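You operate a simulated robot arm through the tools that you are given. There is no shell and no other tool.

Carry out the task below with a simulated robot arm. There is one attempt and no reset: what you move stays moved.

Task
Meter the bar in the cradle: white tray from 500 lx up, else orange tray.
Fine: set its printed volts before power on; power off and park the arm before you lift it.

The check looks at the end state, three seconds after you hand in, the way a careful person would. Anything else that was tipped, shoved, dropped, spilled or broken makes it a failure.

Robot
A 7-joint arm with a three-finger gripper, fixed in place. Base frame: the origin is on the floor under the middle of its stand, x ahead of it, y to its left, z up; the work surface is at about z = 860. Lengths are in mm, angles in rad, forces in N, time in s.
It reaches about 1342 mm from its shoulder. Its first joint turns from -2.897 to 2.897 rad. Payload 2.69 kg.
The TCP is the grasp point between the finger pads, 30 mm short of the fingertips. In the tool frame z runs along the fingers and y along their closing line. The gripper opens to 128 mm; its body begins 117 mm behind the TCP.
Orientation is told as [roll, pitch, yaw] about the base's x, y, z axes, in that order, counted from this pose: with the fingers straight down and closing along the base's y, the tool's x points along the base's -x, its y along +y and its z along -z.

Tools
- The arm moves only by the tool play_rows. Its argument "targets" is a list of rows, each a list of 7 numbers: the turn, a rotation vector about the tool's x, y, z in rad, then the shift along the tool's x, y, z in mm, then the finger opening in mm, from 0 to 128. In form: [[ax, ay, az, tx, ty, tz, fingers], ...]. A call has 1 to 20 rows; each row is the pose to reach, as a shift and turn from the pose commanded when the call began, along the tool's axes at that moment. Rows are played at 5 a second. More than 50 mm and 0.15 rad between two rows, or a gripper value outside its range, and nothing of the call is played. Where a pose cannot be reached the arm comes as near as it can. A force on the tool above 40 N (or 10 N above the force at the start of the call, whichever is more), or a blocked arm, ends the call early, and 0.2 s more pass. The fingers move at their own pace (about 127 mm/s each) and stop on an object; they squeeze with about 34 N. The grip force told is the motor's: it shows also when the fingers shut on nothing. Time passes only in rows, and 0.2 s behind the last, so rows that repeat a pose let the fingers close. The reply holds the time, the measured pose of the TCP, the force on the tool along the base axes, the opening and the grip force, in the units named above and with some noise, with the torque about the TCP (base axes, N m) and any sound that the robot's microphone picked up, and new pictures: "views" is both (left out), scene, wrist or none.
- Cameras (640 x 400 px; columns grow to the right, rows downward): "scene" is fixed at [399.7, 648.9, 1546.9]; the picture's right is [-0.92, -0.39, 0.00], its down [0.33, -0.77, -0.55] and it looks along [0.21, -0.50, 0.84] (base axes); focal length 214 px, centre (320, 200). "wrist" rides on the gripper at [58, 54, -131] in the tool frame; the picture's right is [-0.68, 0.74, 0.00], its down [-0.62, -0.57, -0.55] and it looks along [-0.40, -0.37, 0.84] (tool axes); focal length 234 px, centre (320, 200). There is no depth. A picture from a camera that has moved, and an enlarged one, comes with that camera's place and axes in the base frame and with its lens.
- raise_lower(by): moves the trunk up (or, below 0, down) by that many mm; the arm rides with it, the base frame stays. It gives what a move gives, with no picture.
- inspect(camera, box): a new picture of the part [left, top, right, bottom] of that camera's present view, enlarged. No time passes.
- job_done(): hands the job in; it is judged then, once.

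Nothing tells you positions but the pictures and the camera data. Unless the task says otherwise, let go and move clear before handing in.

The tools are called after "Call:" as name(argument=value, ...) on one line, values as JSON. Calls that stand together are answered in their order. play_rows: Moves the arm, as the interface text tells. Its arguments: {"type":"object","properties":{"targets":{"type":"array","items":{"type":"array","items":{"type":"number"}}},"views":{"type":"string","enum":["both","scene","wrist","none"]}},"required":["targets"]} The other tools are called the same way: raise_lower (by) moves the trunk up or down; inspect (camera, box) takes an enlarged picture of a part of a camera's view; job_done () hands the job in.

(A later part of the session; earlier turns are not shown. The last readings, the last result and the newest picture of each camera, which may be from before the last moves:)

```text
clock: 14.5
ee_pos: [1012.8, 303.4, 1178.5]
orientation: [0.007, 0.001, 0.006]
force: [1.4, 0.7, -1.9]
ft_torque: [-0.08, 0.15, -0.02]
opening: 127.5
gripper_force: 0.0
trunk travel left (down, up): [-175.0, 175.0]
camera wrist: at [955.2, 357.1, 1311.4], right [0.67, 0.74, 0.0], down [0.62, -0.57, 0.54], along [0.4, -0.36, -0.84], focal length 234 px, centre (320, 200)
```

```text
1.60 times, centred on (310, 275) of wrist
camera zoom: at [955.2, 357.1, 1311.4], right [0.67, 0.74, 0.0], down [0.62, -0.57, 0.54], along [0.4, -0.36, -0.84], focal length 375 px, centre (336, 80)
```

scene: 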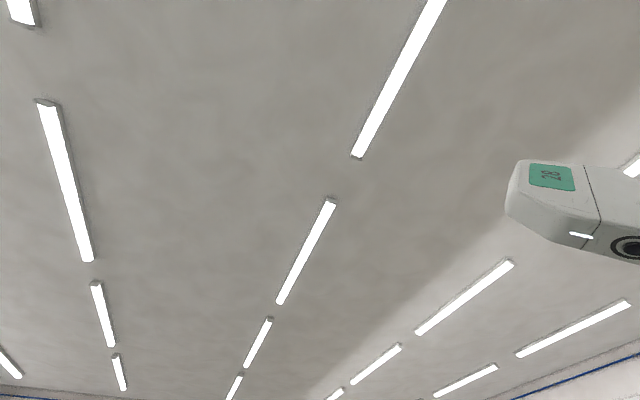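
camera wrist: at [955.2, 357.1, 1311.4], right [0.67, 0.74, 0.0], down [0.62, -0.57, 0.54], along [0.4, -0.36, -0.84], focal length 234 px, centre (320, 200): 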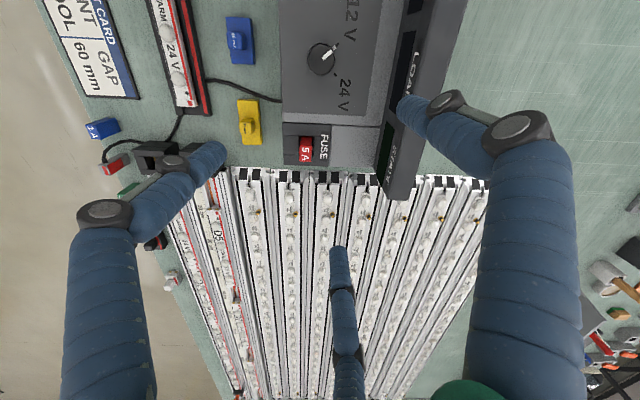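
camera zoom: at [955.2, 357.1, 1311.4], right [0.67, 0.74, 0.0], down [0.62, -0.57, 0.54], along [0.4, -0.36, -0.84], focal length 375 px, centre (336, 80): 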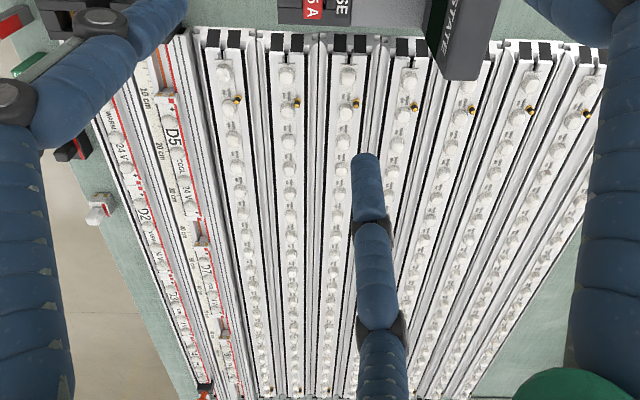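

From above it is clear: the knob points at 12 V and must turn about 90° clockwise to 24 V. Before gripping it I'll partly close the hand here in free air to see how the three fingers converge.

Call:
play_rows(targets=[[0, 0, 0, 0, 0, 0, 34], [0, 0, 0, 0, 0, 0, 34], [0, 0, 0, 0, 0, 0, 34]], views="wrist")

Call:
play_rows(targets=[[0, 0, 0, 0, 0, 0, 0], [0, 0, 0, 0, 0, 0, 0], [0, 0, 0, 0, 0, 0, 0]], views="wrist")

```text
clock: 15.3
ee_pos: [1011.0, 303.2, 1186.1]
orientation: [0.009, -0.005, 0.005]
force: [-0.7, -1.0, -1.2]
ft_torque: [0.0, -0.04, 0.01]
opening: 34.1
gripper_force: 0.1
trunk travel left (down, up): [-175.0, 175.0]
camera wrist: at [953.0, 356.2, 1316.3], right [0.67, 0.74, 0.01], down [0.62, -0.57, 0.55], along [0.41, -0.36, -0.84], focal length 234 px, centre (320, 200)
```

wrist: 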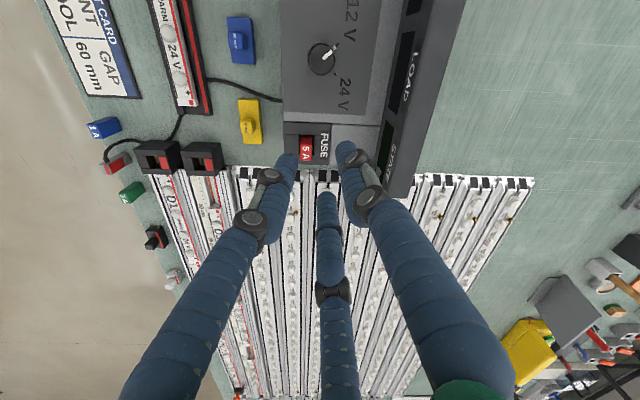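

```text
clock: 16.1
ee_pos: [1011.8, 303.5, 1185.2]
orientation: [0.008, -0.001, 0.006]
force: [-0.4, 0.6, 0.2]
ft_torque: [-0.02, 0.03, -0.02]
opening: 2.0
gripper_force: 31.8
trunk travel left (down, up): [-175.0, 175.0]
camera wrist: at [953.3, 356.3, 1316.2], right [0.67, 0.74, 0.01], down [0.62, -0.57, 0.55], along [0.41, -0.36, -0.84], focal length 234 px, centre (320, 200)
```

wrist: 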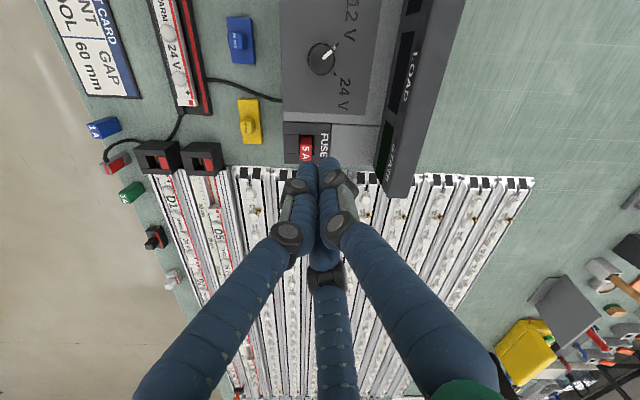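

The fingers are radial at 120°, which suits the round knob. I'll move above the knob with the hand pre-turned so there is room to rotate it.

Call:
play_rows(targets=[[0.002, 0, -0.13, 8, 8, 5, 70], [0.004, 0, -0.26, 16, 16, 20, 70], [0.006, 0, -0.39, 24, 24, 40, 70], [0.008, 0, -0.52, 32, 32, 60, 70], [0.008, 0, -0.65, 40, 40, 80, 70], [0.008, 0, -0.78, 47, 48, 100, 70], [0.008, 0, -0.78, 47, 48, 105, 70]], views="wrist")

```text
clock: 17.7
ee_pos: [965.1, 351.5, 1078.6]
orientation: [-0.003, -0.006, 0.785]
force: [-0.6, 0.5, -0.2]
ft_torque: [-0.02, 0.0, 0.0]
opening: 70.0
gripper_force: 0.0
trunk travel left (down, up): [-175.0, 175.0]
camera wrist: at [885.2, 349.1, 1210.1], right [-0.04, 1.0, 0.0], down [0.83, 0.04, 0.55], along [0.55, 0.02, -0.83], focal length 234 px, centre (320, 200)
```

wrist: 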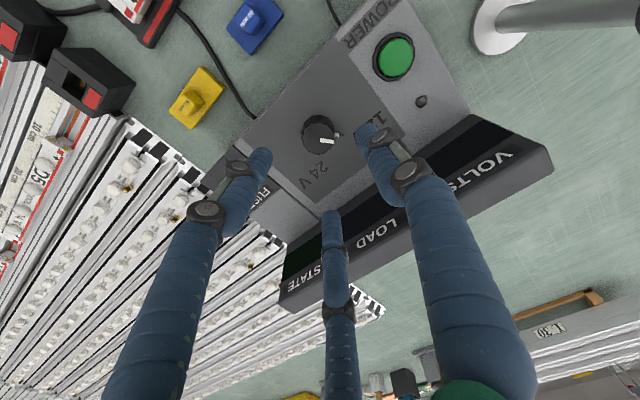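

Call:
inspect(camera="wrist", box=[260, 80, 400, 220])

```text
2.86 times, centred on (330, 150) of wrist
camera zoom: at [885.2, 349.1, 1210.1], right [-0.04, 1.0, 0.0], down [0.83, 0.04, 0.55], along [0.55, 0.02, -0.83], focal length 669 px, centre (291, 343)
```

zoom: 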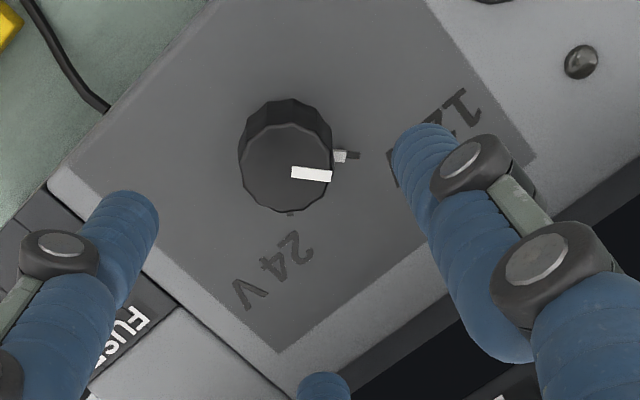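

The knob is centred under the hand at about (965, 351), with its top at roughly z 975. I'll descend in steps and close on it.

Call:
play_rows(targets=[[0, 0, 0, 0, 0, 30, 70], [0, 0, 0, 0, 0, 55, 70], [0, 0, 0, 0, 0, 72, 70], [0, 0, 0, 0, 0, 84, 70], [0, 0, 0, 0, 0, 87, 70]], views="wrist")

```text
clock: 18.9
ee_pos: [965.2, 351.4, 993.6]
orientation: [-0.003, -0.006, 0.784]
force: [0.8, -0.4, -0.5]
ft_torque: [0.02, 0.04, 0.01]
opening: 70.1
gripper_force: 0.0
trunk travel left (down, up): [-175.0, 175.0]
camera wrist: at [885.6, 349.7, 1123.5], right [-0.04, 1.0, 0.0], down [0.83, 0.03, 0.55], along [0.55, 0.02, -0.83], focal length 234 px, centre (320, 200)
```

wrist: 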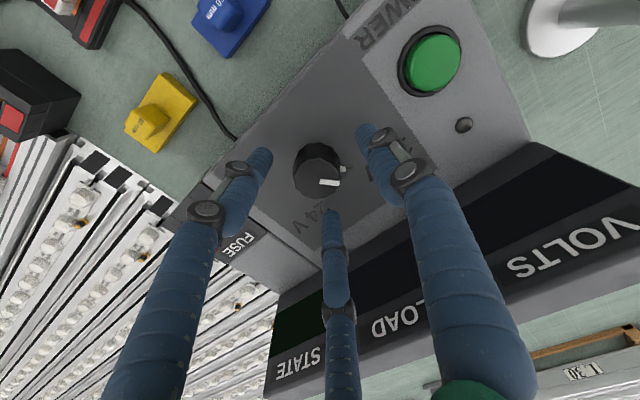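

Call:
play_rows(targets=[[0, 0, 0, 0, 0, 3, 50], [0, 0, 0, 0, 0, 4, 30], [0, 0, 0, 0, 0, 4, 24], [0, 0, 0, 0, 0, 4, 24]], views="wrist")

```text
clock: 19.9
ee_pos: [965.0, 350.5, 989.6]
orientation: [-0.003, -0.005, 0.783]
force: [-8.1, -15.8, 4.0]
ft_torque: [-0.53, 0.25, -0.07]
opening: 35.1
gripper_force: 8.9
trunk travel left (down, up): [-175.0, 175.0]
camera wrist: at [885.4, 348.4, 1120.2], right [-0.04, 1.0, 0.0], down [0.83, 0.03, 0.55], along [0.55, 0.02, -0.83], focal length 234 px, centre (320, 200)
```

wrist: 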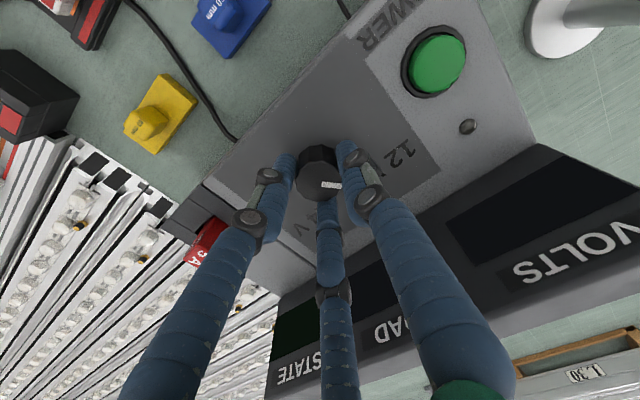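

The knob is gripped but pushing sideways a little. I'll shift slightly to relieve that before twisting.

Call:
play_rows(targets=[[0, 0, 0, 1.2, -0.5, 0, 24], [0, 0, 0, 2, -0.8, 0, 24]], views="none")

```text
clock: 20.5
ee_pos: [964.1, 350.0, 989.5]
orientation: [-0.003, -0.007, 0.786]
force: [-0.2, -6.6, 2.8]
ft_torque: [-0.2, -0.03, 0.0]
opening: 35.1
gripper_force: 7.6
trunk travel left (down, up): [-175.0, 175.0]
```

Call:
play_rows(targets=[[0, 0, 0, 0.3, -0.8, 0, 10], [0, 0, 0.12, 0.3, -0.8, 0, 10], [0, 0, 0.24, 0.3, -0.8, 0, 10], [0, 0, 0.36, 0.3, -0.8, 0, 10], [0, 0, 0.48, 0.3, -0.8, 0, 10]], views="wrist")

```text
clock: 21.7
ee_pos: [966.6, 350.8, 989.6]
orientation: [0.0, -0.007, 0.304]
force: [5.0, 7.8, 3.2]
ft_torque: [0.19, -0.27, 0.0]
opening: 34.0
gripper_force: 44.7
trunk travel left (down, up): [-175.0, 175.0]
camera wrist: at [893.1, 384.6, 1120.2], right [0.43, 0.91, 0.0], down [0.75, -0.36, 0.55], along [0.5, -0.23, -0.83], focal length 234 px, centre (320, 200)
```

wrist: 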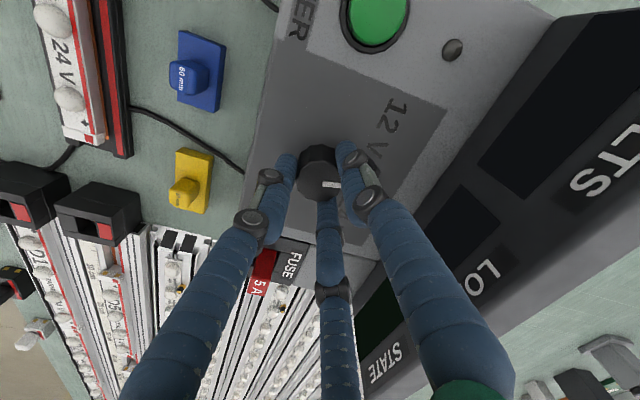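

The pointer stays fixed relative to the camera, so the knob is turning with the hand. I'll continue to 24 V.

Call:
play_rows(targets=[[0, 0, 0.12, 0, 0, 0, 10], [0, 0, 0.24, 0, 0, 0, 10], [0, 0, 0.36, 0, 0, 0, 10], [0, 0, 0.48, 0, 0, 0, 10], [0, 0, 0.6, 0, 0, 0, 10], [0, 0, 0.72, 0, 0, 0, 10], [0, 0, 0.84, 0, 0, 0, 10], [0, 0, 0.96, 0, 0, 0, 10], [0, 0, 1.07, 0, 0, 0, 10]], views="wrist")

```text
clock: 23.7
ee_pos: [964.9, 350.6, 989.8]
orientation: [0.005, -0.005, -0.766]
force: [7.4, 9.7, 9.7]
ft_torque: [0.42, -0.22, 0.91]
opening: 33.9
gripper_force: 44.3
trunk travel left (down, up): [-175.0, 175.0]
camera wrist: at [959.8, 430.1, 1120.5], right [1.0, 0.06, 0.01], down [0.05, -0.84, 0.55], along [0.04, -0.55, -0.84], focal length 234 px, centre (320, 200)
```

wrist: 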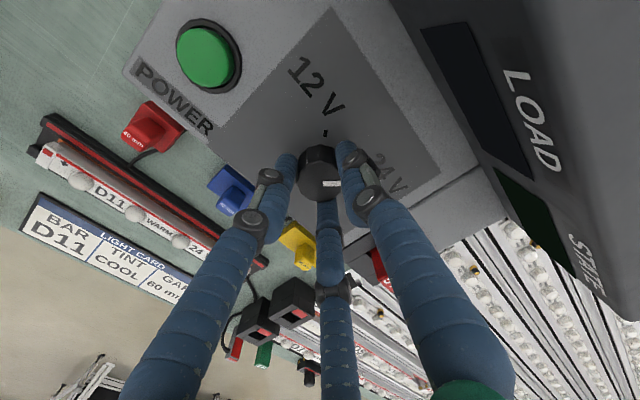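

Call:
play_rows(targets=[[0, 0, 0, 0, 0, 0, 50], [0, 0, 0, 0, 0, 0, 70], [0, 0, 0, 0, 0, -20, 70], [0, 0, 0, 0, 0, -50, 70], [0, 0, 0, 0, 0, -90, 70], [0, 0, 0, 0, 0, -100, 100]], views="wrist")

Call:
inspect(camera="wrist", box=[240, 80, 420, 220])

```text
clock: 25.1
ee_pos: [963.5, 349.6, 1089.3]
orientation: [0.006, -0.003, -0.764]
force: [-0.4, 0.3, 0.2]
ft_torque: [0.0, -0.04, 0.01]
opening: 100.0
gripper_force: 0.1
trunk travel left (down, up): [-175.0, 175.0]
camera wrist: at [958.7, 429.0, 1220.8], right [1.0, 0.06, 0.01], down [0.05, -0.84, 0.55], along [0.04, -0.55, -0.84], focal length 234 px, centre (320, 200)
```

wrist: 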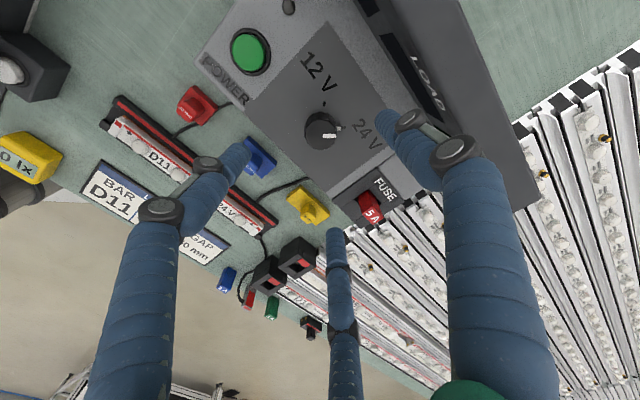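

```text
2.86 times, centred on (330, 150) of wrist
camera zoom: at [958.7, 429.0, 1220.8], right [1.0, 0.06, 0.01], down [0.05, -0.84, 0.55], along [0.04, -0.55, -0.84], focal length 669 px, centre (291, 343)
```

zoom: 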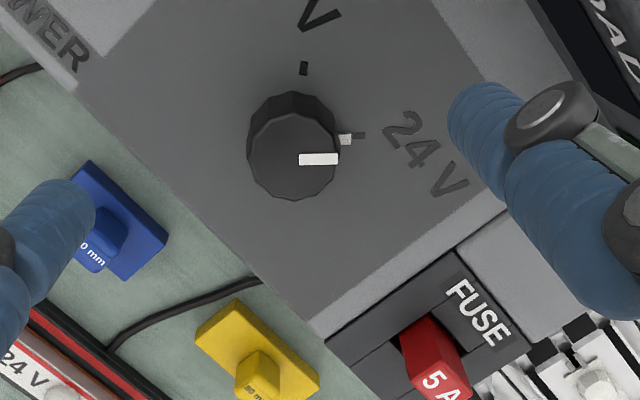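

The knob now points exactly at 24 V. Next I'll look at the meter head from a low side angle, to see where its sensor is and how high it sits over the bar.

Call:
play_rows(targets=[[0, 0, 0, 0, 0, -45, 100], [0, 0, 0, 0, 0, -90, 100], [0, 0, -0.064, 34, -21, -100, 100], [0, 0, -0.127, 67, -41, -100, 100], [0, 0, -0.191, 101, -62, -100, 100], [0, 0, -0.255, 134, -83, -100, 100], [0, 0, -0.318, 168, -103, -100, 100], [0, 0, -0.382, 202, -124, -100, 100], [0, 0, -0.446, 235, -145, -100, 100], [0, 0, -0.51, 269, -165, -100, 100], [0, 0, -0.573, 303, -186, -100, 100], [0, 0, -0.637, 336, -207, -100, 100], [0, 0, -0.7, 370, -228, -100, 100], [0, 0, -0.764, 403, -248, -100, 100]], views="none")

```text
clock: 28.1
ee_pos: [500.7, 450.5, 1187.5]
orientation: [0.002, -0.007, 0.0]
force: [0.5, -1.2, 0.0]
ft_torque: [-0.01, 0.0, -0.01]
opening: 100.2
gripper_force: 0.1
trunk travel left (down, up): [-175.0, 175.0]
```

Call:
play_rows(targets=[[0.09, -0.098, 0, 10, 0, 0, 128], [0.18, -0.197, 0, 20, 0, 0, 128], [0.27, -0.295, 0, 30, 0, 0, 128], [0.36, -0.393, 0, 40, 0, 20, 128], [0.45, -0.49, 0, 50, 0, 40, 128]], views="wrist")

```text
clock: 29.3
ee_pos: [451.2, 450.0, 1145.8]
orientation: [-0.487, -0.482, 0.12]
force: [0.5, -0.2, 0.6]
ft_torque: [0.04, -0.02, -0.02]
opening: 128.0
gripper_force: 0.0
trunk travel left (down, up): [-175.0, 175.0]
camera wrist: at [346.0, 548.2, 1199.4], right [0.68, 0.74, 0.01], down [0.23, -0.22, 0.95], along [0.7, -0.64, -0.31], focal length 234 px, centre (320, 200)
```

wrist: 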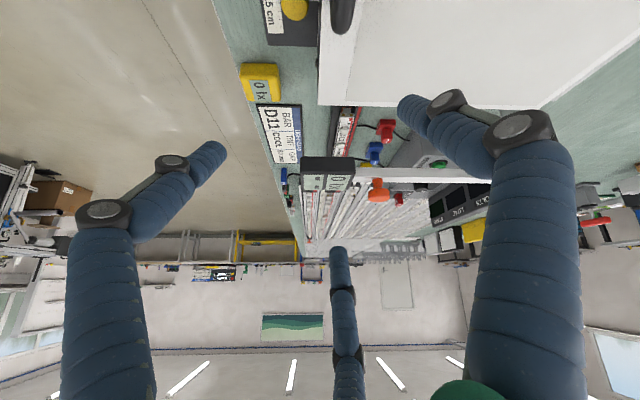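

Call:
inspect(camera="wrist", box=[230, 80, 500, 250])

Call:
inspect(camera="wrist", box=[280, 90, 420, 220])

```text
2.35 times, centred on (365, 165) of wrist
camera zoom: at [346.0, 548.2, 1199.4], right [0.68, 0.74, 0.01], down [0.23, -0.22, 0.95], along [0.7, -0.64, -0.31], focal length 551 px, centre (214, 282)
```

zoom: 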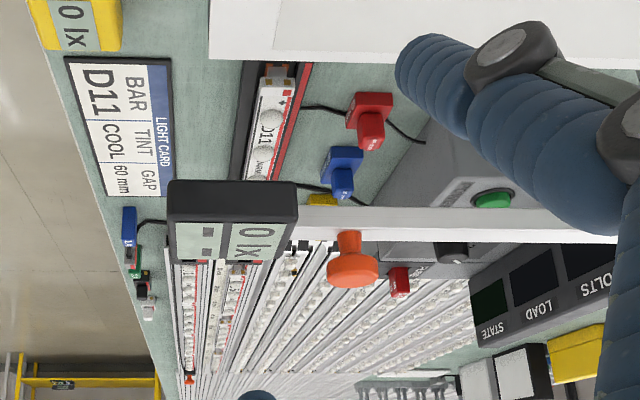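

```text
3.08 times, centred on (350, 155) of wrist
camera zoom: at [346.0, 548.2, 1199.4], right [0.68, 0.74, 0.01], down [0.23, -0.22, 0.95], along [0.7, -0.64, -0.31], focal length 720 px, centre (228, 338)
```

zoom: 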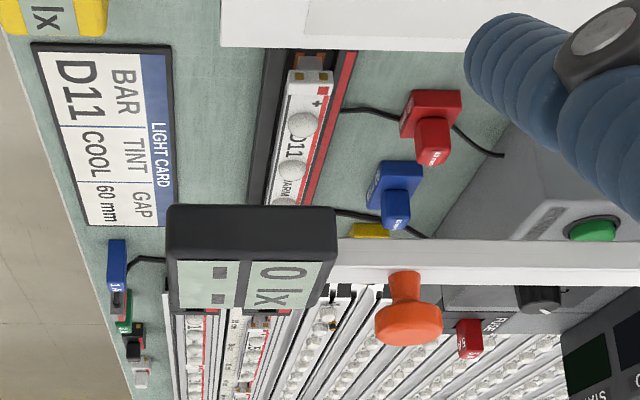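

Call:
play_rows(targets=[[0, 0, 0, 25, -2, 21, 128], [0, 0, 0, 50, -4, 43, 128], [0, 0, 0, 75, -7, 65, 128], [0, 0, 0, 101, -9, 86, 128]], views="wrist")

Call:
inspect(camera="wrist", box=[280, 80, 520, 240])

```text
clock: 30.3
ee_pos: [400.4, 396.2, 1034.9]
orientation: [-0.488, -0.478, 0.118]
force: [-0.5, 0.5, 0.3]
ft_torque: [0.03, 0.03, 0.0]
opening: 128.2
gripper_force: 0.1
trunk travel left (down, up): [-175.0, 175.0]
camera wrist: at [295.0, 493.2, 1089.0], right [0.68, 0.74, 0.01], down [0.23, -0.22, 0.95], along [0.7, -0.64, -0.32], focal length 234 px, centre (320, 200)
```

wrist: 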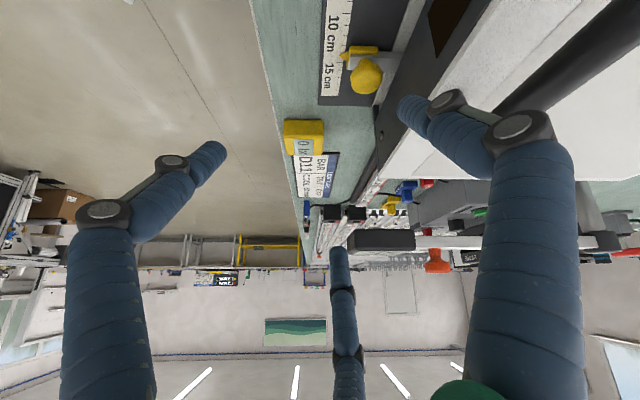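

```text
2.50 times, centred on (400, 160) of wrist
camera zoom: at [295.0, 493.2, 1089.0], right [0.68, 0.74, 0.01], down [0.23, -0.22, 0.95], along [0.7, -0.64, -0.32], focal length 585 px, centre (120, 300)
```

zoom: 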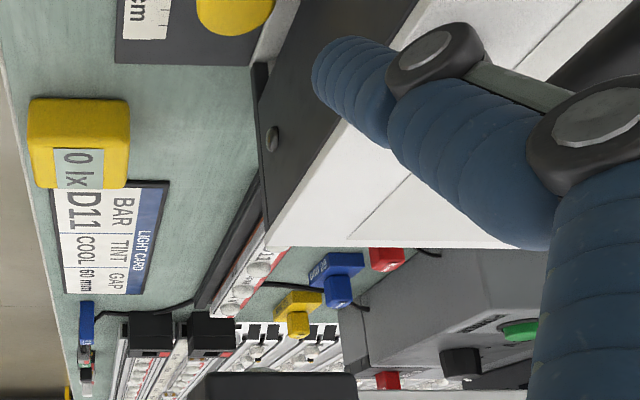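

Call:
inspect(camera="wrist", box=[310, 180, 490, 290])

```text
3.56 times, centred on (400, 235) of wrist
camera zoom: at [295.0, 493.2, 1089.0], right [0.68, 0.74, 0.01], down [0.23, -0.22, 0.95], along [0.7, -0.64, -0.32], focal length 833 px, centre (36, 76)
```

zoom: 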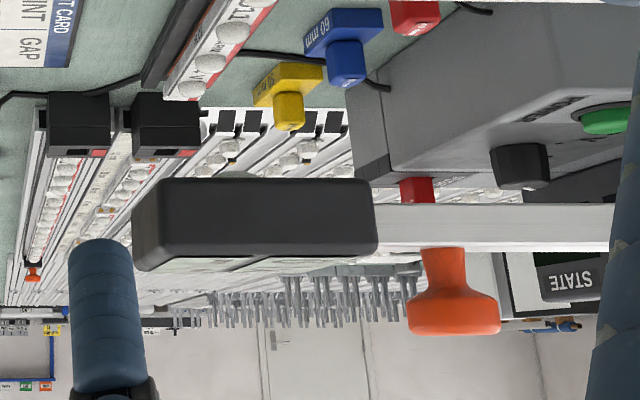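

Viewed from the side (the picture is upside down), the meter head sits about 140 mm above the bar. It has a sensor underneath and the orange grip on top. The arm now stands just left of the bar, which I take to be its parked position. I'll level the hand, rise, and go to the POWER button.

Call:
play_rows(targets=[[-0.09, 0.098, 0, -14, -12, -24, 60], [-0.18, 0.196, 0, -28, -24, -48, 60], [-0.27, 0.294, 0, -45, -36, -71, 60], [-0.36, 0.392, 0, -68, -48, -95, 60], [-0.45, 0.49, 0, -90, -57, -105, 60]], views="none")

```text
clock: 31.5
ee_pos: [423.3, 396.8, 1182.6]
orientation: [0.002, -0.003, -0.004]
force: [0.2, -0.2, -0.1]
ft_torque: [-0.01, -0.03, 0.01]
opening: 60.1
gripper_force: 0.1
trunk travel left (down, up): [-175.0, 175.0]
```

Call:
play_rows(targets=[[0, 0, 0, -45, 0, -8, 128], [0, 0, 0, -90, 0, -8, 128], [0, 0, 0, -135, 0, -8, 128], [0, 0, 0, -180, 0, -8, 128], [0, 0, 0, -225, 0, -8, 128], [0, 0, 0, -260, 0, -8, 128]], views="wrist")

Call:
inspect(camera="wrist", box=[150, 0, 450, 190])

```text
clock: 32.9
ee_pos: [685.7, 396.0, 1191.6]
orientation: [0.002, -0.006, -0.001]
force: [0.2, -0.7, -1.0]
ft_torque: [0.01, -0.02, 0.01]
opening: 127.7
gripper_force: 0.1
trunk travel left (down, up): [-175.0, 175.0]
camera wrist: at [627.5, 451.0, 1323.6], right [0.68, 0.74, 0.0], down [0.61, -0.57, 0.55], along [0.41, -0.37, -0.83], focal length 234 px, centre (320, 200)
```

wrist: 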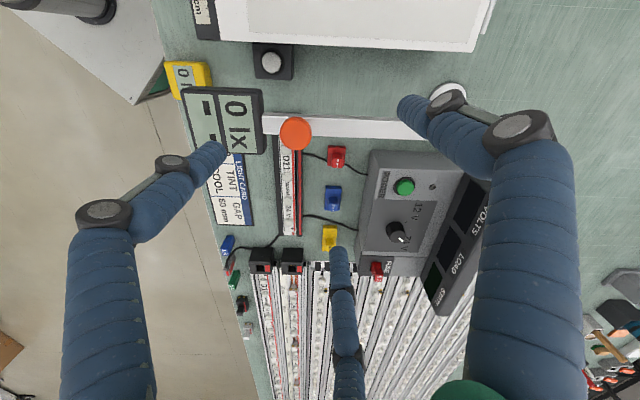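

```text
2.11 times, centred on (300, 95) of wrist
camera zoom: at [627.5, 451.0, 1323.6], right [0.68, 0.74, 0.0], down [0.61, -0.57, 0.55], along [0.41, -0.37, -0.83], focal length 493 px, centre (362, 421)
```

zoom: 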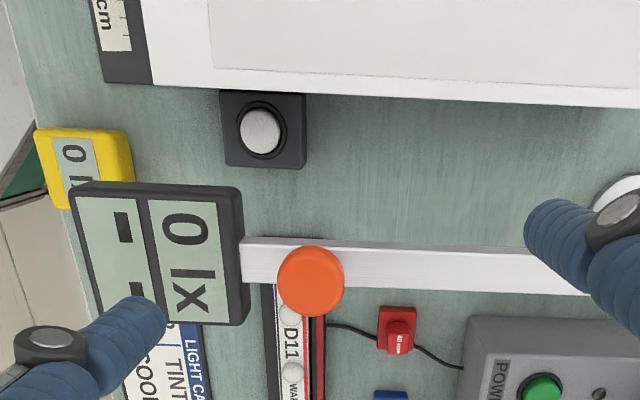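

Call:
play_rows(targets=[[0, 0, 0, -45, 6, 0, 60], [0, 0, 0, -90, 12, 0, 0], [0, 0, 0, -135, 18, 0, 0], [0, 0, 0, -180, 24, 10, 0], [0, 0, 0, -205, 27, 50, 0], [0, 0, 0, -205, 27, 95, 0], [0, 0, 0, -205, 27, 125, 0]], views="wrist")

Call:
inspect(camera="wrist", box=[240, 80, 420, 220])

```text
clock: 34.5
ee_pos: [891.2, 423.8, 1069.0]
orientation: [0.001, -0.006, -0.002]
force: [-0.1, -0.1, 0.5]
ft_torque: [-0.01, 0.01, -0.02]
opening: 2.2
gripper_force: 31.7
trunk travel left (down, up): [-175.0, 175.0]
camera wrist: at [832.8, 477.4, 1199.9], right [0.68, 0.74, 0.01], down [0.61, -0.57, 0.55], along [0.41, -0.37, -0.83], focal length 234 px, centre (320, 200)
```

wrist: 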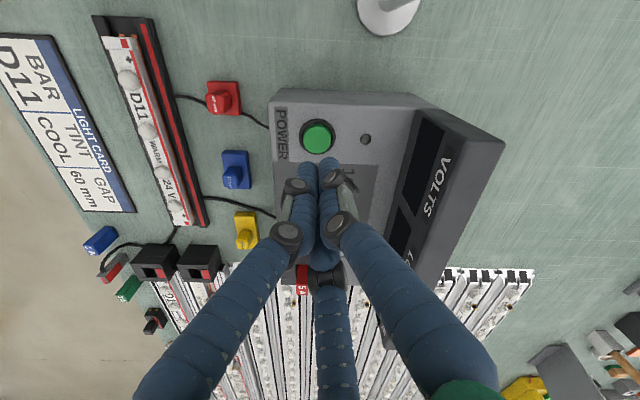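

```text
2.86 times, centred on (330, 150) of wrist
camera zoom: at [832.8, 477.4, 1199.9], right [0.68, 0.74, 0.01], down [0.61, -0.57, 0.55], along [0.41, -0.37, -0.83], focal length 669 px, centre (291, 343)
```

zoom: 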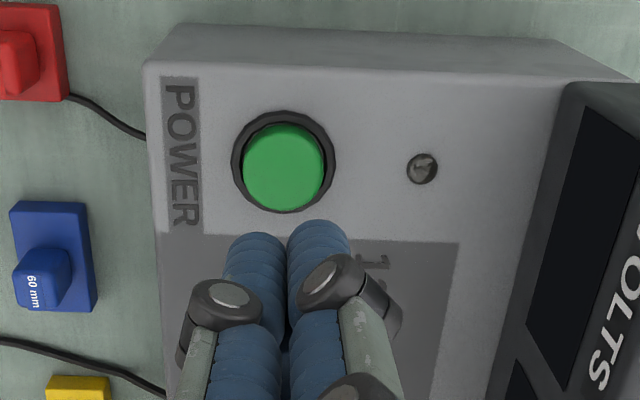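

Call:
play_rows(targets=[[0, 0, 0, -1.5, -4, 30, 0], [0, 0, 0, -1.5, -4, 55, 0], [0, 0, 0, -1.5, -4, 68, 0]], views="wrist")

Call:
inspect(camera="wrist", box=[240, 80, 420, 220])

```text
clock: 35.3
ee_pos: [892.4, 419.1, 1000.5]
orientation: [0.002, -0.006, -0.002]
force: [0.1, -0.4, -0.4]
ft_torque: [0.0, 0.06, -0.05]
opening: 2.2
gripper_force: 31.1
trunk travel left (down, up): [-175.0, 175.0]
camera wrist: at [834.9, 473.7, 1131.5], right [0.68, 0.74, 0.01], down [0.61, -0.57, 0.55], along [0.41, -0.37, -0.83], focal length 234 px, centre (320, 200)
```

wrist: 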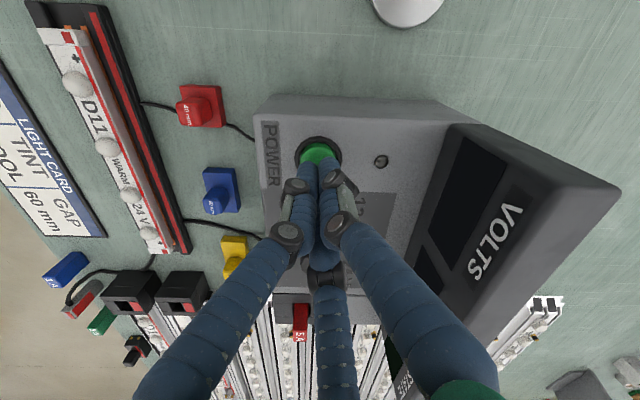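

```text
2.86 times, centred on (330, 150) of wrist
camera zoom: at [834.9, 473.7, 1131.5], right [0.68, 0.74, 0.01], down [0.61, -0.57, 0.55], along [0.41, -0.37, -0.83], focal length 669 px, centre (291, 343)
```

zoom: 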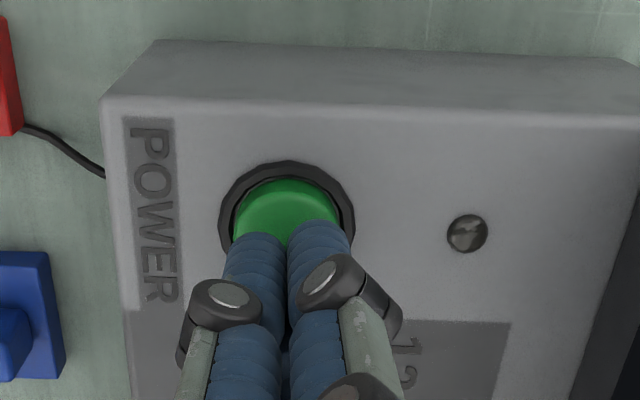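

Call:
play_rows(targets=[[0, 0, 0, 0.5, 1, 6, 0], [0, 0, 0, 0.5, 1, 11, 0]], views="none")

Call:
play_rows(targets=[[0, 0, 0, 0, 0, 3, 0], [0, 0, 0, 0, 0, 5, 0]], views="wrist")

```text
clock: 35.9
ee_pos: [892.8, 421.3, 989.2]
orientation: [0.001, -0.006, -0.001]
force: [0.4, 0.2, 0.6]
ft_torque: [-0.02, -0.04, 0.02]
opening: 2.0
gripper_force: 31.4
trunk travel left (down, up): [-175.0, 175.0]
```

```text
clock: 36.5
ee_pos: [893.4, 422.1, 986.0]
orientation: [0.001, -0.005, -0.001]
force: [-0.1, 0.0, 2.0]
ft_torque: [-0.01, 0.04, 0.01]
opening: 2.1
gripper_force: 31.8
trunk travel left (down, up): [-175.0, 175.0]
heard: click
camera wrist: at [834.1, 475.0, 1116.4], right [0.68, 0.74, 0.01], down [0.61, -0.57, 0.55], along [0.41, -0.37, -0.83], focal length 234 px, centre (320, 200)
```

wrist: 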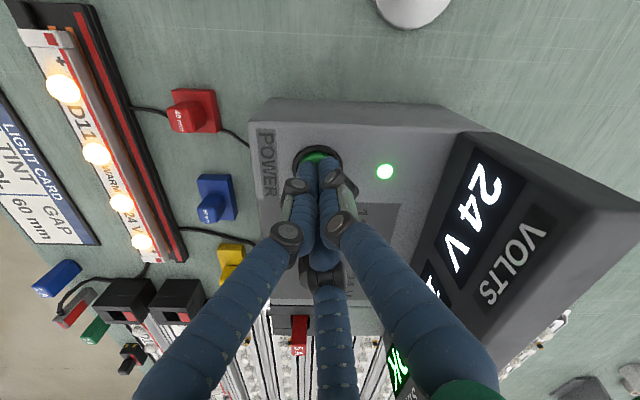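

Power is on: 24 V shows, the bar is lit and the click was heard. I'll lift off and go above the orange grip of the meter arm.

Call:
play_rows(targets=[[0, 0, 0, 0, 0, -30, 0], [0, 0, 0, 0, 0, -75, 0], [0, 0, 0, 0, 0, -120, 40], [0, 0, 0, 0, 0, -165, 80], [0, 0, 0, 0, 0, -205, 80]], views="wrist")

Call:
inspect(camera="wrist", box=[140, 20, 500, 280])

```text
clock: 37.7
ee_pos: [890.3, 418.8, 1190.7]
orientation: [0.002, -0.004, -0.001]
force: [0.0, -0.2, -0.2]
ft_torque: [0.0, 0.01, 0.02]
opening: 80.0
gripper_force: 0.1
trunk travel left (down, up): [-175.0, 175.0]
camera wrist: at [832.6, 474.6, 1321.3], right [0.68, 0.74, 0.0], down [0.61, -0.57, 0.55], along [0.41, -0.37, -0.83], focal length 234 px, centre (320, 200)
```

wrist: 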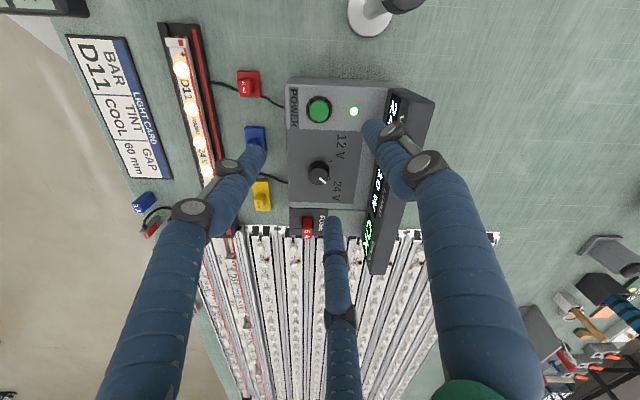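

```text
1.54 times, centred on (320, 150) of wrist
camera zoom: at [832.6, 474.6, 1321.3], right [0.68, 0.74, 0.0], down [0.61, -0.57, 0.55], along [0.41, -0.37, -0.83], focal length 360 px, centre (320, 277)
```

zoom: 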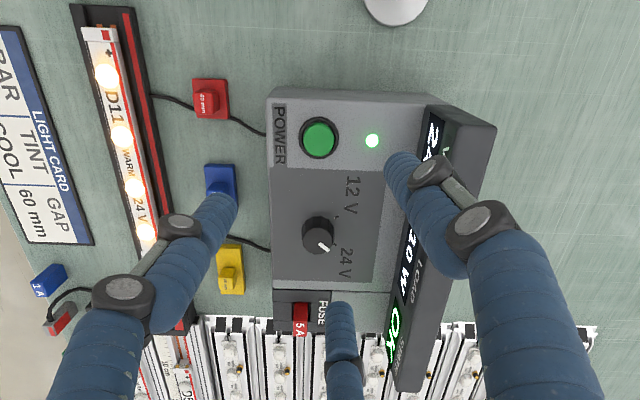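

Call:
play_rows(targets=[[0, 0, 0, 38, -6, 0, 80], [0, 0, 0, 76, -12, 0, 80], [0, 0, 0, 114, -18, 0, 80], [0, 0, 0, 152, -24, 0, 80], [0, 0, 0, 190, -30, 0, 80], [0, 0, 0, 227, -36, 10, 80]], views="wrist")

Call:
inspect(camera="wrist", box=[200, 50, 420, 220])

```text
clock: 39.1
ee_pos: [664.3, 383.9, 1179.0]
orientation: [0.002, -0.007, -0.002]
force: [0.0, 1.1, 0.2]
ft_torque: [-0.01, 0.05, 0.01]
opening: 80.1
gripper_force: 0.1
trunk travel left (down, up): [-175.0, 175.0]
camera wrist: at [606.1, 438.9, 1310.0], right [0.68, 0.74, 0.01], down [0.61, -0.57, 0.55], along [0.41, -0.37, -0.83], focal length 234 px, centre (320, 200)
```

wrist: 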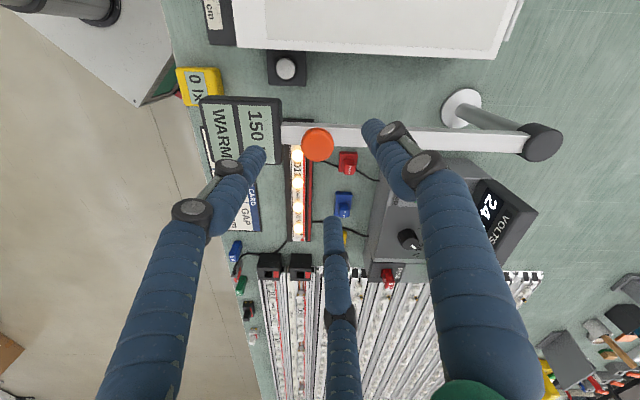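

```text
2.35 times, centred on (310, 135) of wrist
camera zoom: at [606.1, 438.9, 1310.0], right [0.68, 0.74, 0.01], down [0.61, -0.57, 0.55], along [0.41, -0.37, -0.83], focal length 551 px, centre (344, 353)
```

zoom: 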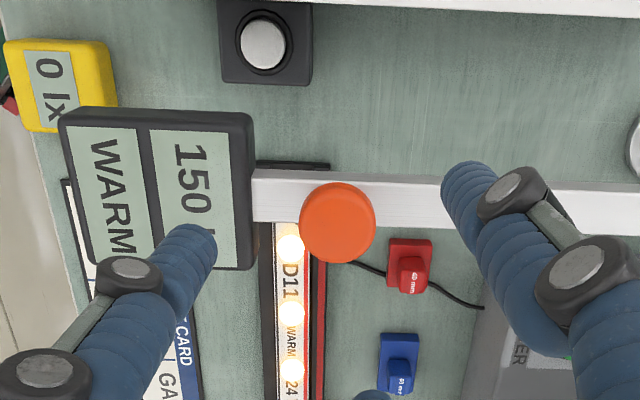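

The stray reading at the park spot is 150 lx, WARM. I'll grip the orange knob and swing the head over the middle of the bar.

Call:
play_rows(targets=[[0, 0, 0, -2, -3.2, 30, 80], [0, 0, 0, -2, -3.2, 60, 80], [0, 0, 0, -2, -3.2, 75, 80]], views="wrist")

Call:
inspect(camera="wrist", box=[220, 80, 440, 240])

```text
clock: 39.9
ee_pos: [667.6, 381.5, 1102.6]
orientation: [0.003, -0.006, -0.003]
force: [0.2, -0.1, -0.1]
ft_torque: [0.0, 0.02, -0.01]
opening: 80.0
gripper_force: 0.1
trunk travel left (down, up): [-175.0, 175.0]
camera wrist: at [608.9, 435.9, 1234.6], right [0.68, 0.74, 0.01], down [0.61, -0.57, 0.55], along [0.41, -0.37, -0.83], focal length 234 px, centre (320, 200)
```

wrist: 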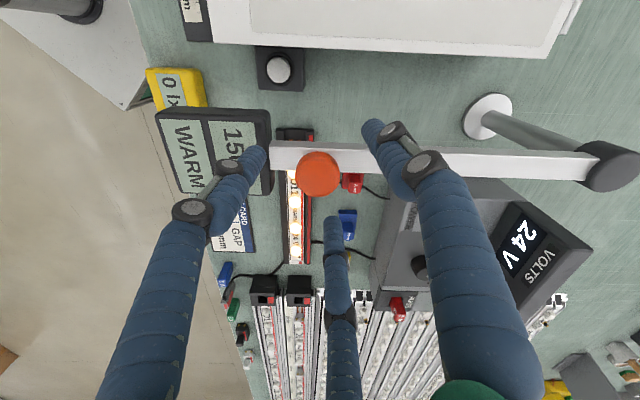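

```text
2.50 times, centred on (330, 160) of wrist
camera zoom: at [608.9, 435.9, 1234.6], right [0.68, 0.74, 0.01], down [0.61, -0.57, 0.55], along [0.41, -0.37, -0.83], focal length 585 px, centre (295, 300)
```

zoom: 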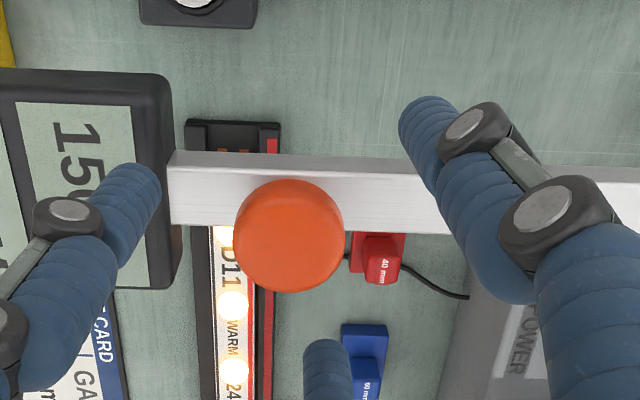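

Call:
play_rows(targets=[[0, 0, 0.14, 0.5, 0, 0, 80], [0, 0, 0.28, 1, 0, 0, 80], [0, 0, 0.42, 1.2, 0, 0, 80], [0, 0, 0.56, 1.3, 0, 0, 80], [0, 0, 0.68, 1.3, 0, 0, 70], [0, 0, 0.74, 1.3, 0, 0, 60]], views="wrist")

Call:
inspect(camera="wrist", box=[220, 80, 440, 240])

```text
clock: 41.3
ee_pos: [666.4, 381.4, 1104.4]
orientation: [0.006, -0.004, -0.744]
force: [-0.2, 0.7, -0.4]
ft_torque: [-0.02, 0.0, -0.02]
opening: 59.9
gripper_force: 0.1
trunk travel left (down, up): [-175.0, 175.0]
camera wrist: at [659.1, 461.5, 1235.0], right [1.0, 0.08, 0.01], down [0.07, -0.83, 0.55], along [0.05, -0.55, -0.84], focal length 234 px, centre (320, 200)
```

wrist: 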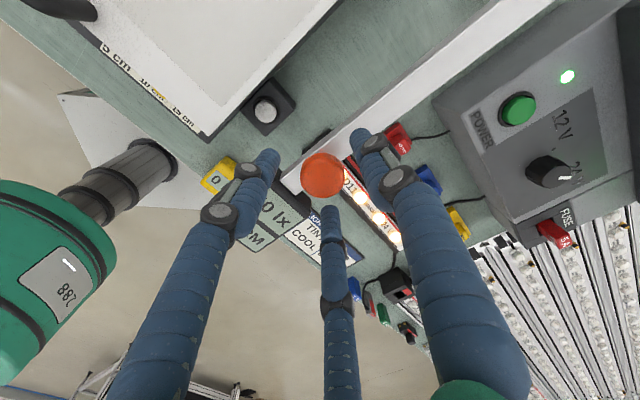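

```text
2.50 times, centred on (330, 160) of wrist
camera zoom: at [659.1, 461.5, 1235.0], right [1.0, 0.08, 0.01], down [0.07, -0.83, 0.55], along [0.05, -0.55, -0.84], focal length 585 px, centre (295, 300)
```

zoom: 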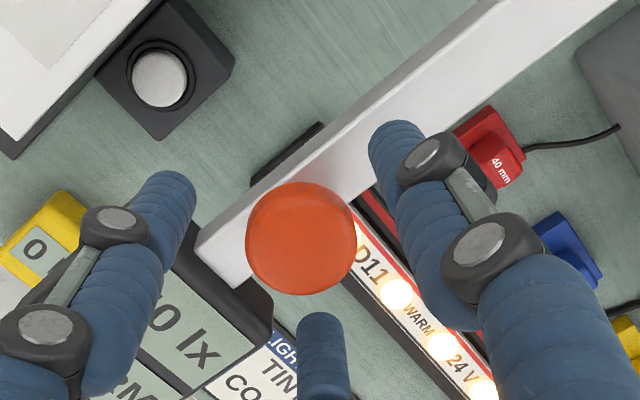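

Call:
play_rows(targets=[[0, 0, 0, 0, 0, 10, 60], [0, 0, 0, 0, 0, 17, 60]], views="wrist")

Call:
inspect(camera="wrist", box=[220, 80, 440, 240])

```text
clock: 41.9
ee_pos: [665.6, 381.2, 1086.6]
orientation: [0.005, -0.002, -0.741]
force: [0.6, -0.7, -0.3]
ft_torque: [-0.03, 0.01, -0.04]
opening: 59.6
gripper_force: 0.0
trunk travel left (down, up): [-175.0, 175.0]
camera wrist: at [658.9, 461.3, 1217.5], right [1.0, 0.09, 0.01], down [0.07, -0.83, 0.55], along [0.05, -0.55, -0.84], focal length 234 px, centre (320, 200)
```

wrist: 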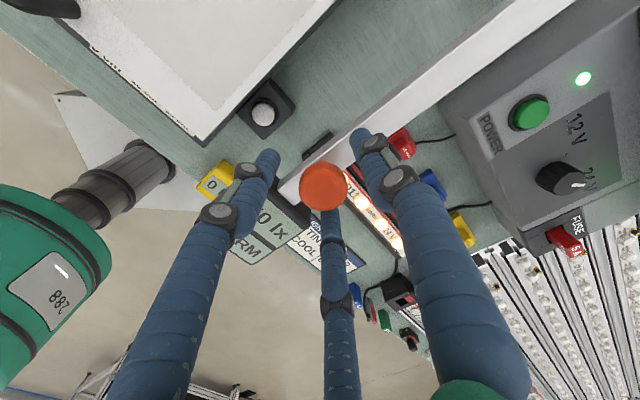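

```text
2.50 times, centred on (330, 160) of wrist
camera zoom: at [658.9, 461.3, 1217.5], right [1.0, 0.09, 0.01], down [0.07, -0.83, 0.55], along [0.05, -0.55, -0.84], focal length 585 px, centre (295, 300)
```

zoom: 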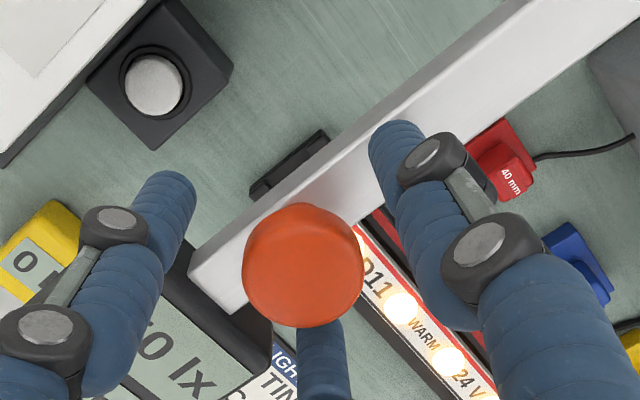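

Call:
play_rows(targets=[[0, 0, 0, 0, 0, 0, 45], [0, 0, 0, 0, 0, 0, 36], [0, 0, 0, 0, 0, 0, 28], [0, 0, 0, 0, 0, 0, 26]], views="wrist")

Call:
inspect(camera="wrist", box=[220, 80, 440, 240])

```text
clock: 42.9
ee_pos: [665.7, 381.4, 1087.3]
orientation: [0.004, -0.004, -0.74]
force: [-3.2, -3.2, 0.0]
ft_torque: [-0.05, 0.05, 0.01]
opening: 33.0
gripper_force: 5.0
trunk travel left (down, up): [-175.0, 175.0]
camera wrist: at [658.6, 461.1, 1217.9], right [1.0, 0.09, 0.01], down [0.07, -0.83, 0.55], along [0.05, -0.55, -0.84], focal length 234 px, centre (320, 200)
```

wrist: 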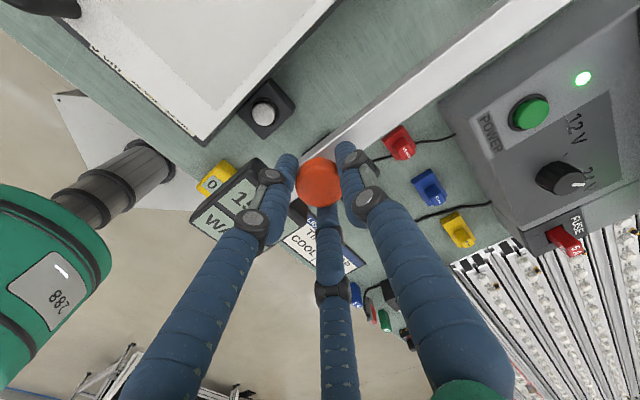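

```text
2.50 times, centred on (330, 160) of wrist
camera zoom: at [658.6, 461.1, 1217.9], right [1.0, 0.09, 0.01], down [0.07, -0.83, 0.55], along [0.05, -0.55, -0.84], focal length 585 px, centre (295, 300)
```

zoom: 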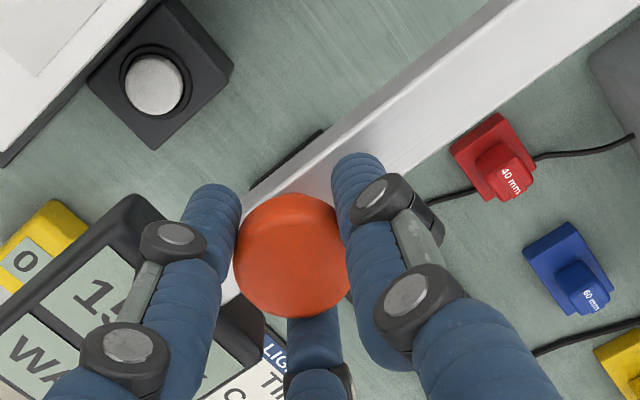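

The orange grip is held. I'll swing it along its arc in small steps and watch the force.

Call:
play_rows(targets=[[0, 0, 0, 0, 0, 0, 20], [0, 0, -0.0445, -11.5, -0.3, 0, 20], [0, 0, -0.089, -23.0, -0.1, 0, 20], [0, 0, -0.1335, -34.6, 0.6, 0, 20]], views="wrist")

```text
clock: 43.9
ee_pos: [691.3, 357.9, 1086.8]
orientation: [0.002, -0.001, -0.61]
force: [-6.9, -10.5, -5.2]
ft_torque: [-0.02, 0.3, -0.27]
opening: 32.4
gripper_force: 44.9
trunk travel left (down, up): [-175.0, 175.0]
camera wrist: at [674.1, 436.1, 1217.8], right [0.98, 0.22, 0.01], down [0.18, -0.82, 0.55], along [0.12, -0.53, -0.84], focal length 234 px, centre (320, 200)
```

wrist: 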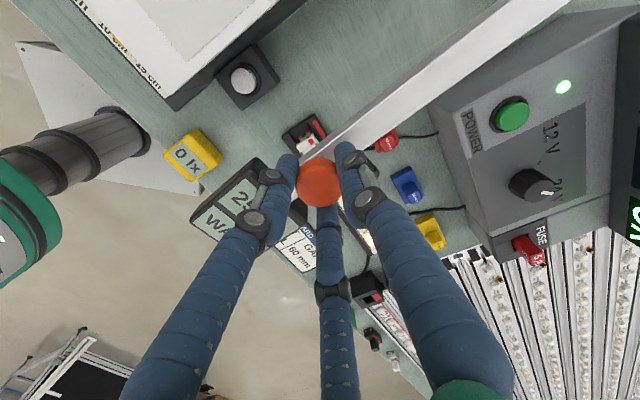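

Call:
play_rows(targets=[[0, 0, -0.0445, -11.5, -2.6, 0, 20], [0, 0, -0.089, -23.2, -2.7, 0, 20], [0, 0, -0.1335, -34.9, -2.3, 0, 20], [0, 0, -0.178, -46.5, -1.3, 0, 20], [0, 0, -0.2225, -58.1, 0.1, 0, 20]], views="wrist")

Call:
inspect(camera="wrist", box=[160, 80, 440, 280])

```text
clock: 45.1
ee_pos: [740.3, 327.6, 1086.7]
orientation: [0.003, -0.005, -0.385]
force: [6.3, 12.9, -10.4]
ft_torque: [0.36, 0.06, -0.26]
opening: 32.3
gripper_force: 45.1
trunk travel left (down, up): [-175.0, 175.0]
camera wrist: at [706.2, 399.7, 1217.7], right [0.9, 0.43, 0.01], down [0.35, -0.76, 0.55], along [0.24, -0.49, -0.84], focal length 234 px, centre (320, 200)
```

wrist: 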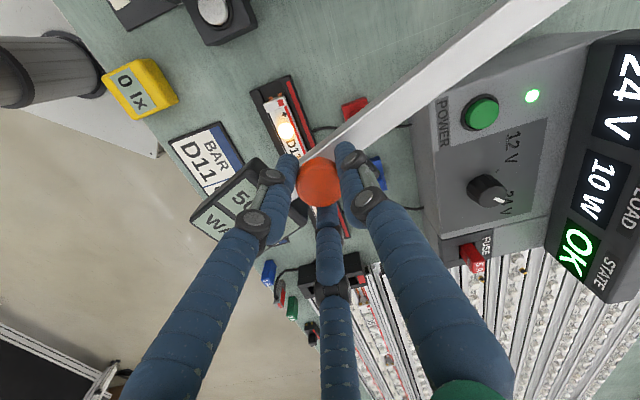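

```text
2.00 times, centred on (300, 180) of wrist
camera zoom: at [706.2, 399.7, 1217.7], right [0.9, 0.43, 0.01], down [0.35, -0.76, 0.55], along [0.24, -0.49, -0.84], focal length 468 px, centre (360, 240)
```

zoom: 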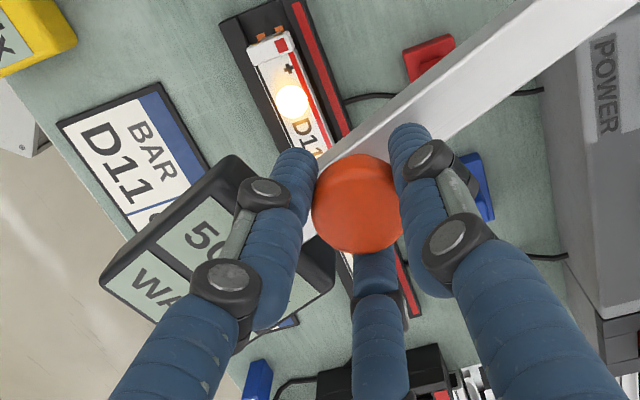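

Call:
play_rows(targets=[[0, 0, -0.0445, -11.7, 2.3, 0, 20], [0, 0, -0.089, -23.3, 2.6, 0, 20], [0, 0, -0.1335, -34.8, 3.6, 0, 20]], views="wrist")

Call:
inspect(camera="wrist", box=[160, 80, 440, 280])

```text
clock: 45.9
ee_pos: [773.0, 313.9, 1087.1]
orientation: [0.002, -0.004, -0.249]
force: [-2.4, -14.6, -6.0]
ft_torque: [-0.36, 0.4, -0.44]
opening: 32.3
gripper_force: 44.7
trunk travel left (down, up): [-175.0, 175.0]
camera wrist: at [730.0, 381.9, 1217.7], right [0.84, 0.54, 0.0], down [0.45, -0.7, 0.55], along [0.3, -0.46, -0.84], focal length 234 px, centre (320, 200)
```

wrist: 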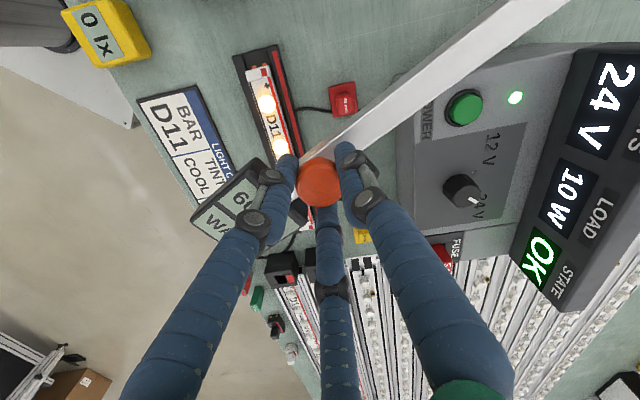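

```text
2.00 times, centred on (300, 180) of wrist
camera zoom: at [730.0, 381.9, 1217.7], right [0.84, 0.54, 0.0], down [0.45, -0.7, 0.55], along [0.3, -0.46, -0.84], focal length 468 px, centre (360, 240)
```

zoom: 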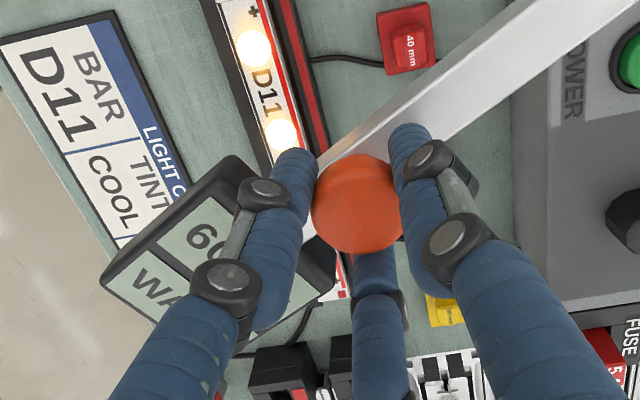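

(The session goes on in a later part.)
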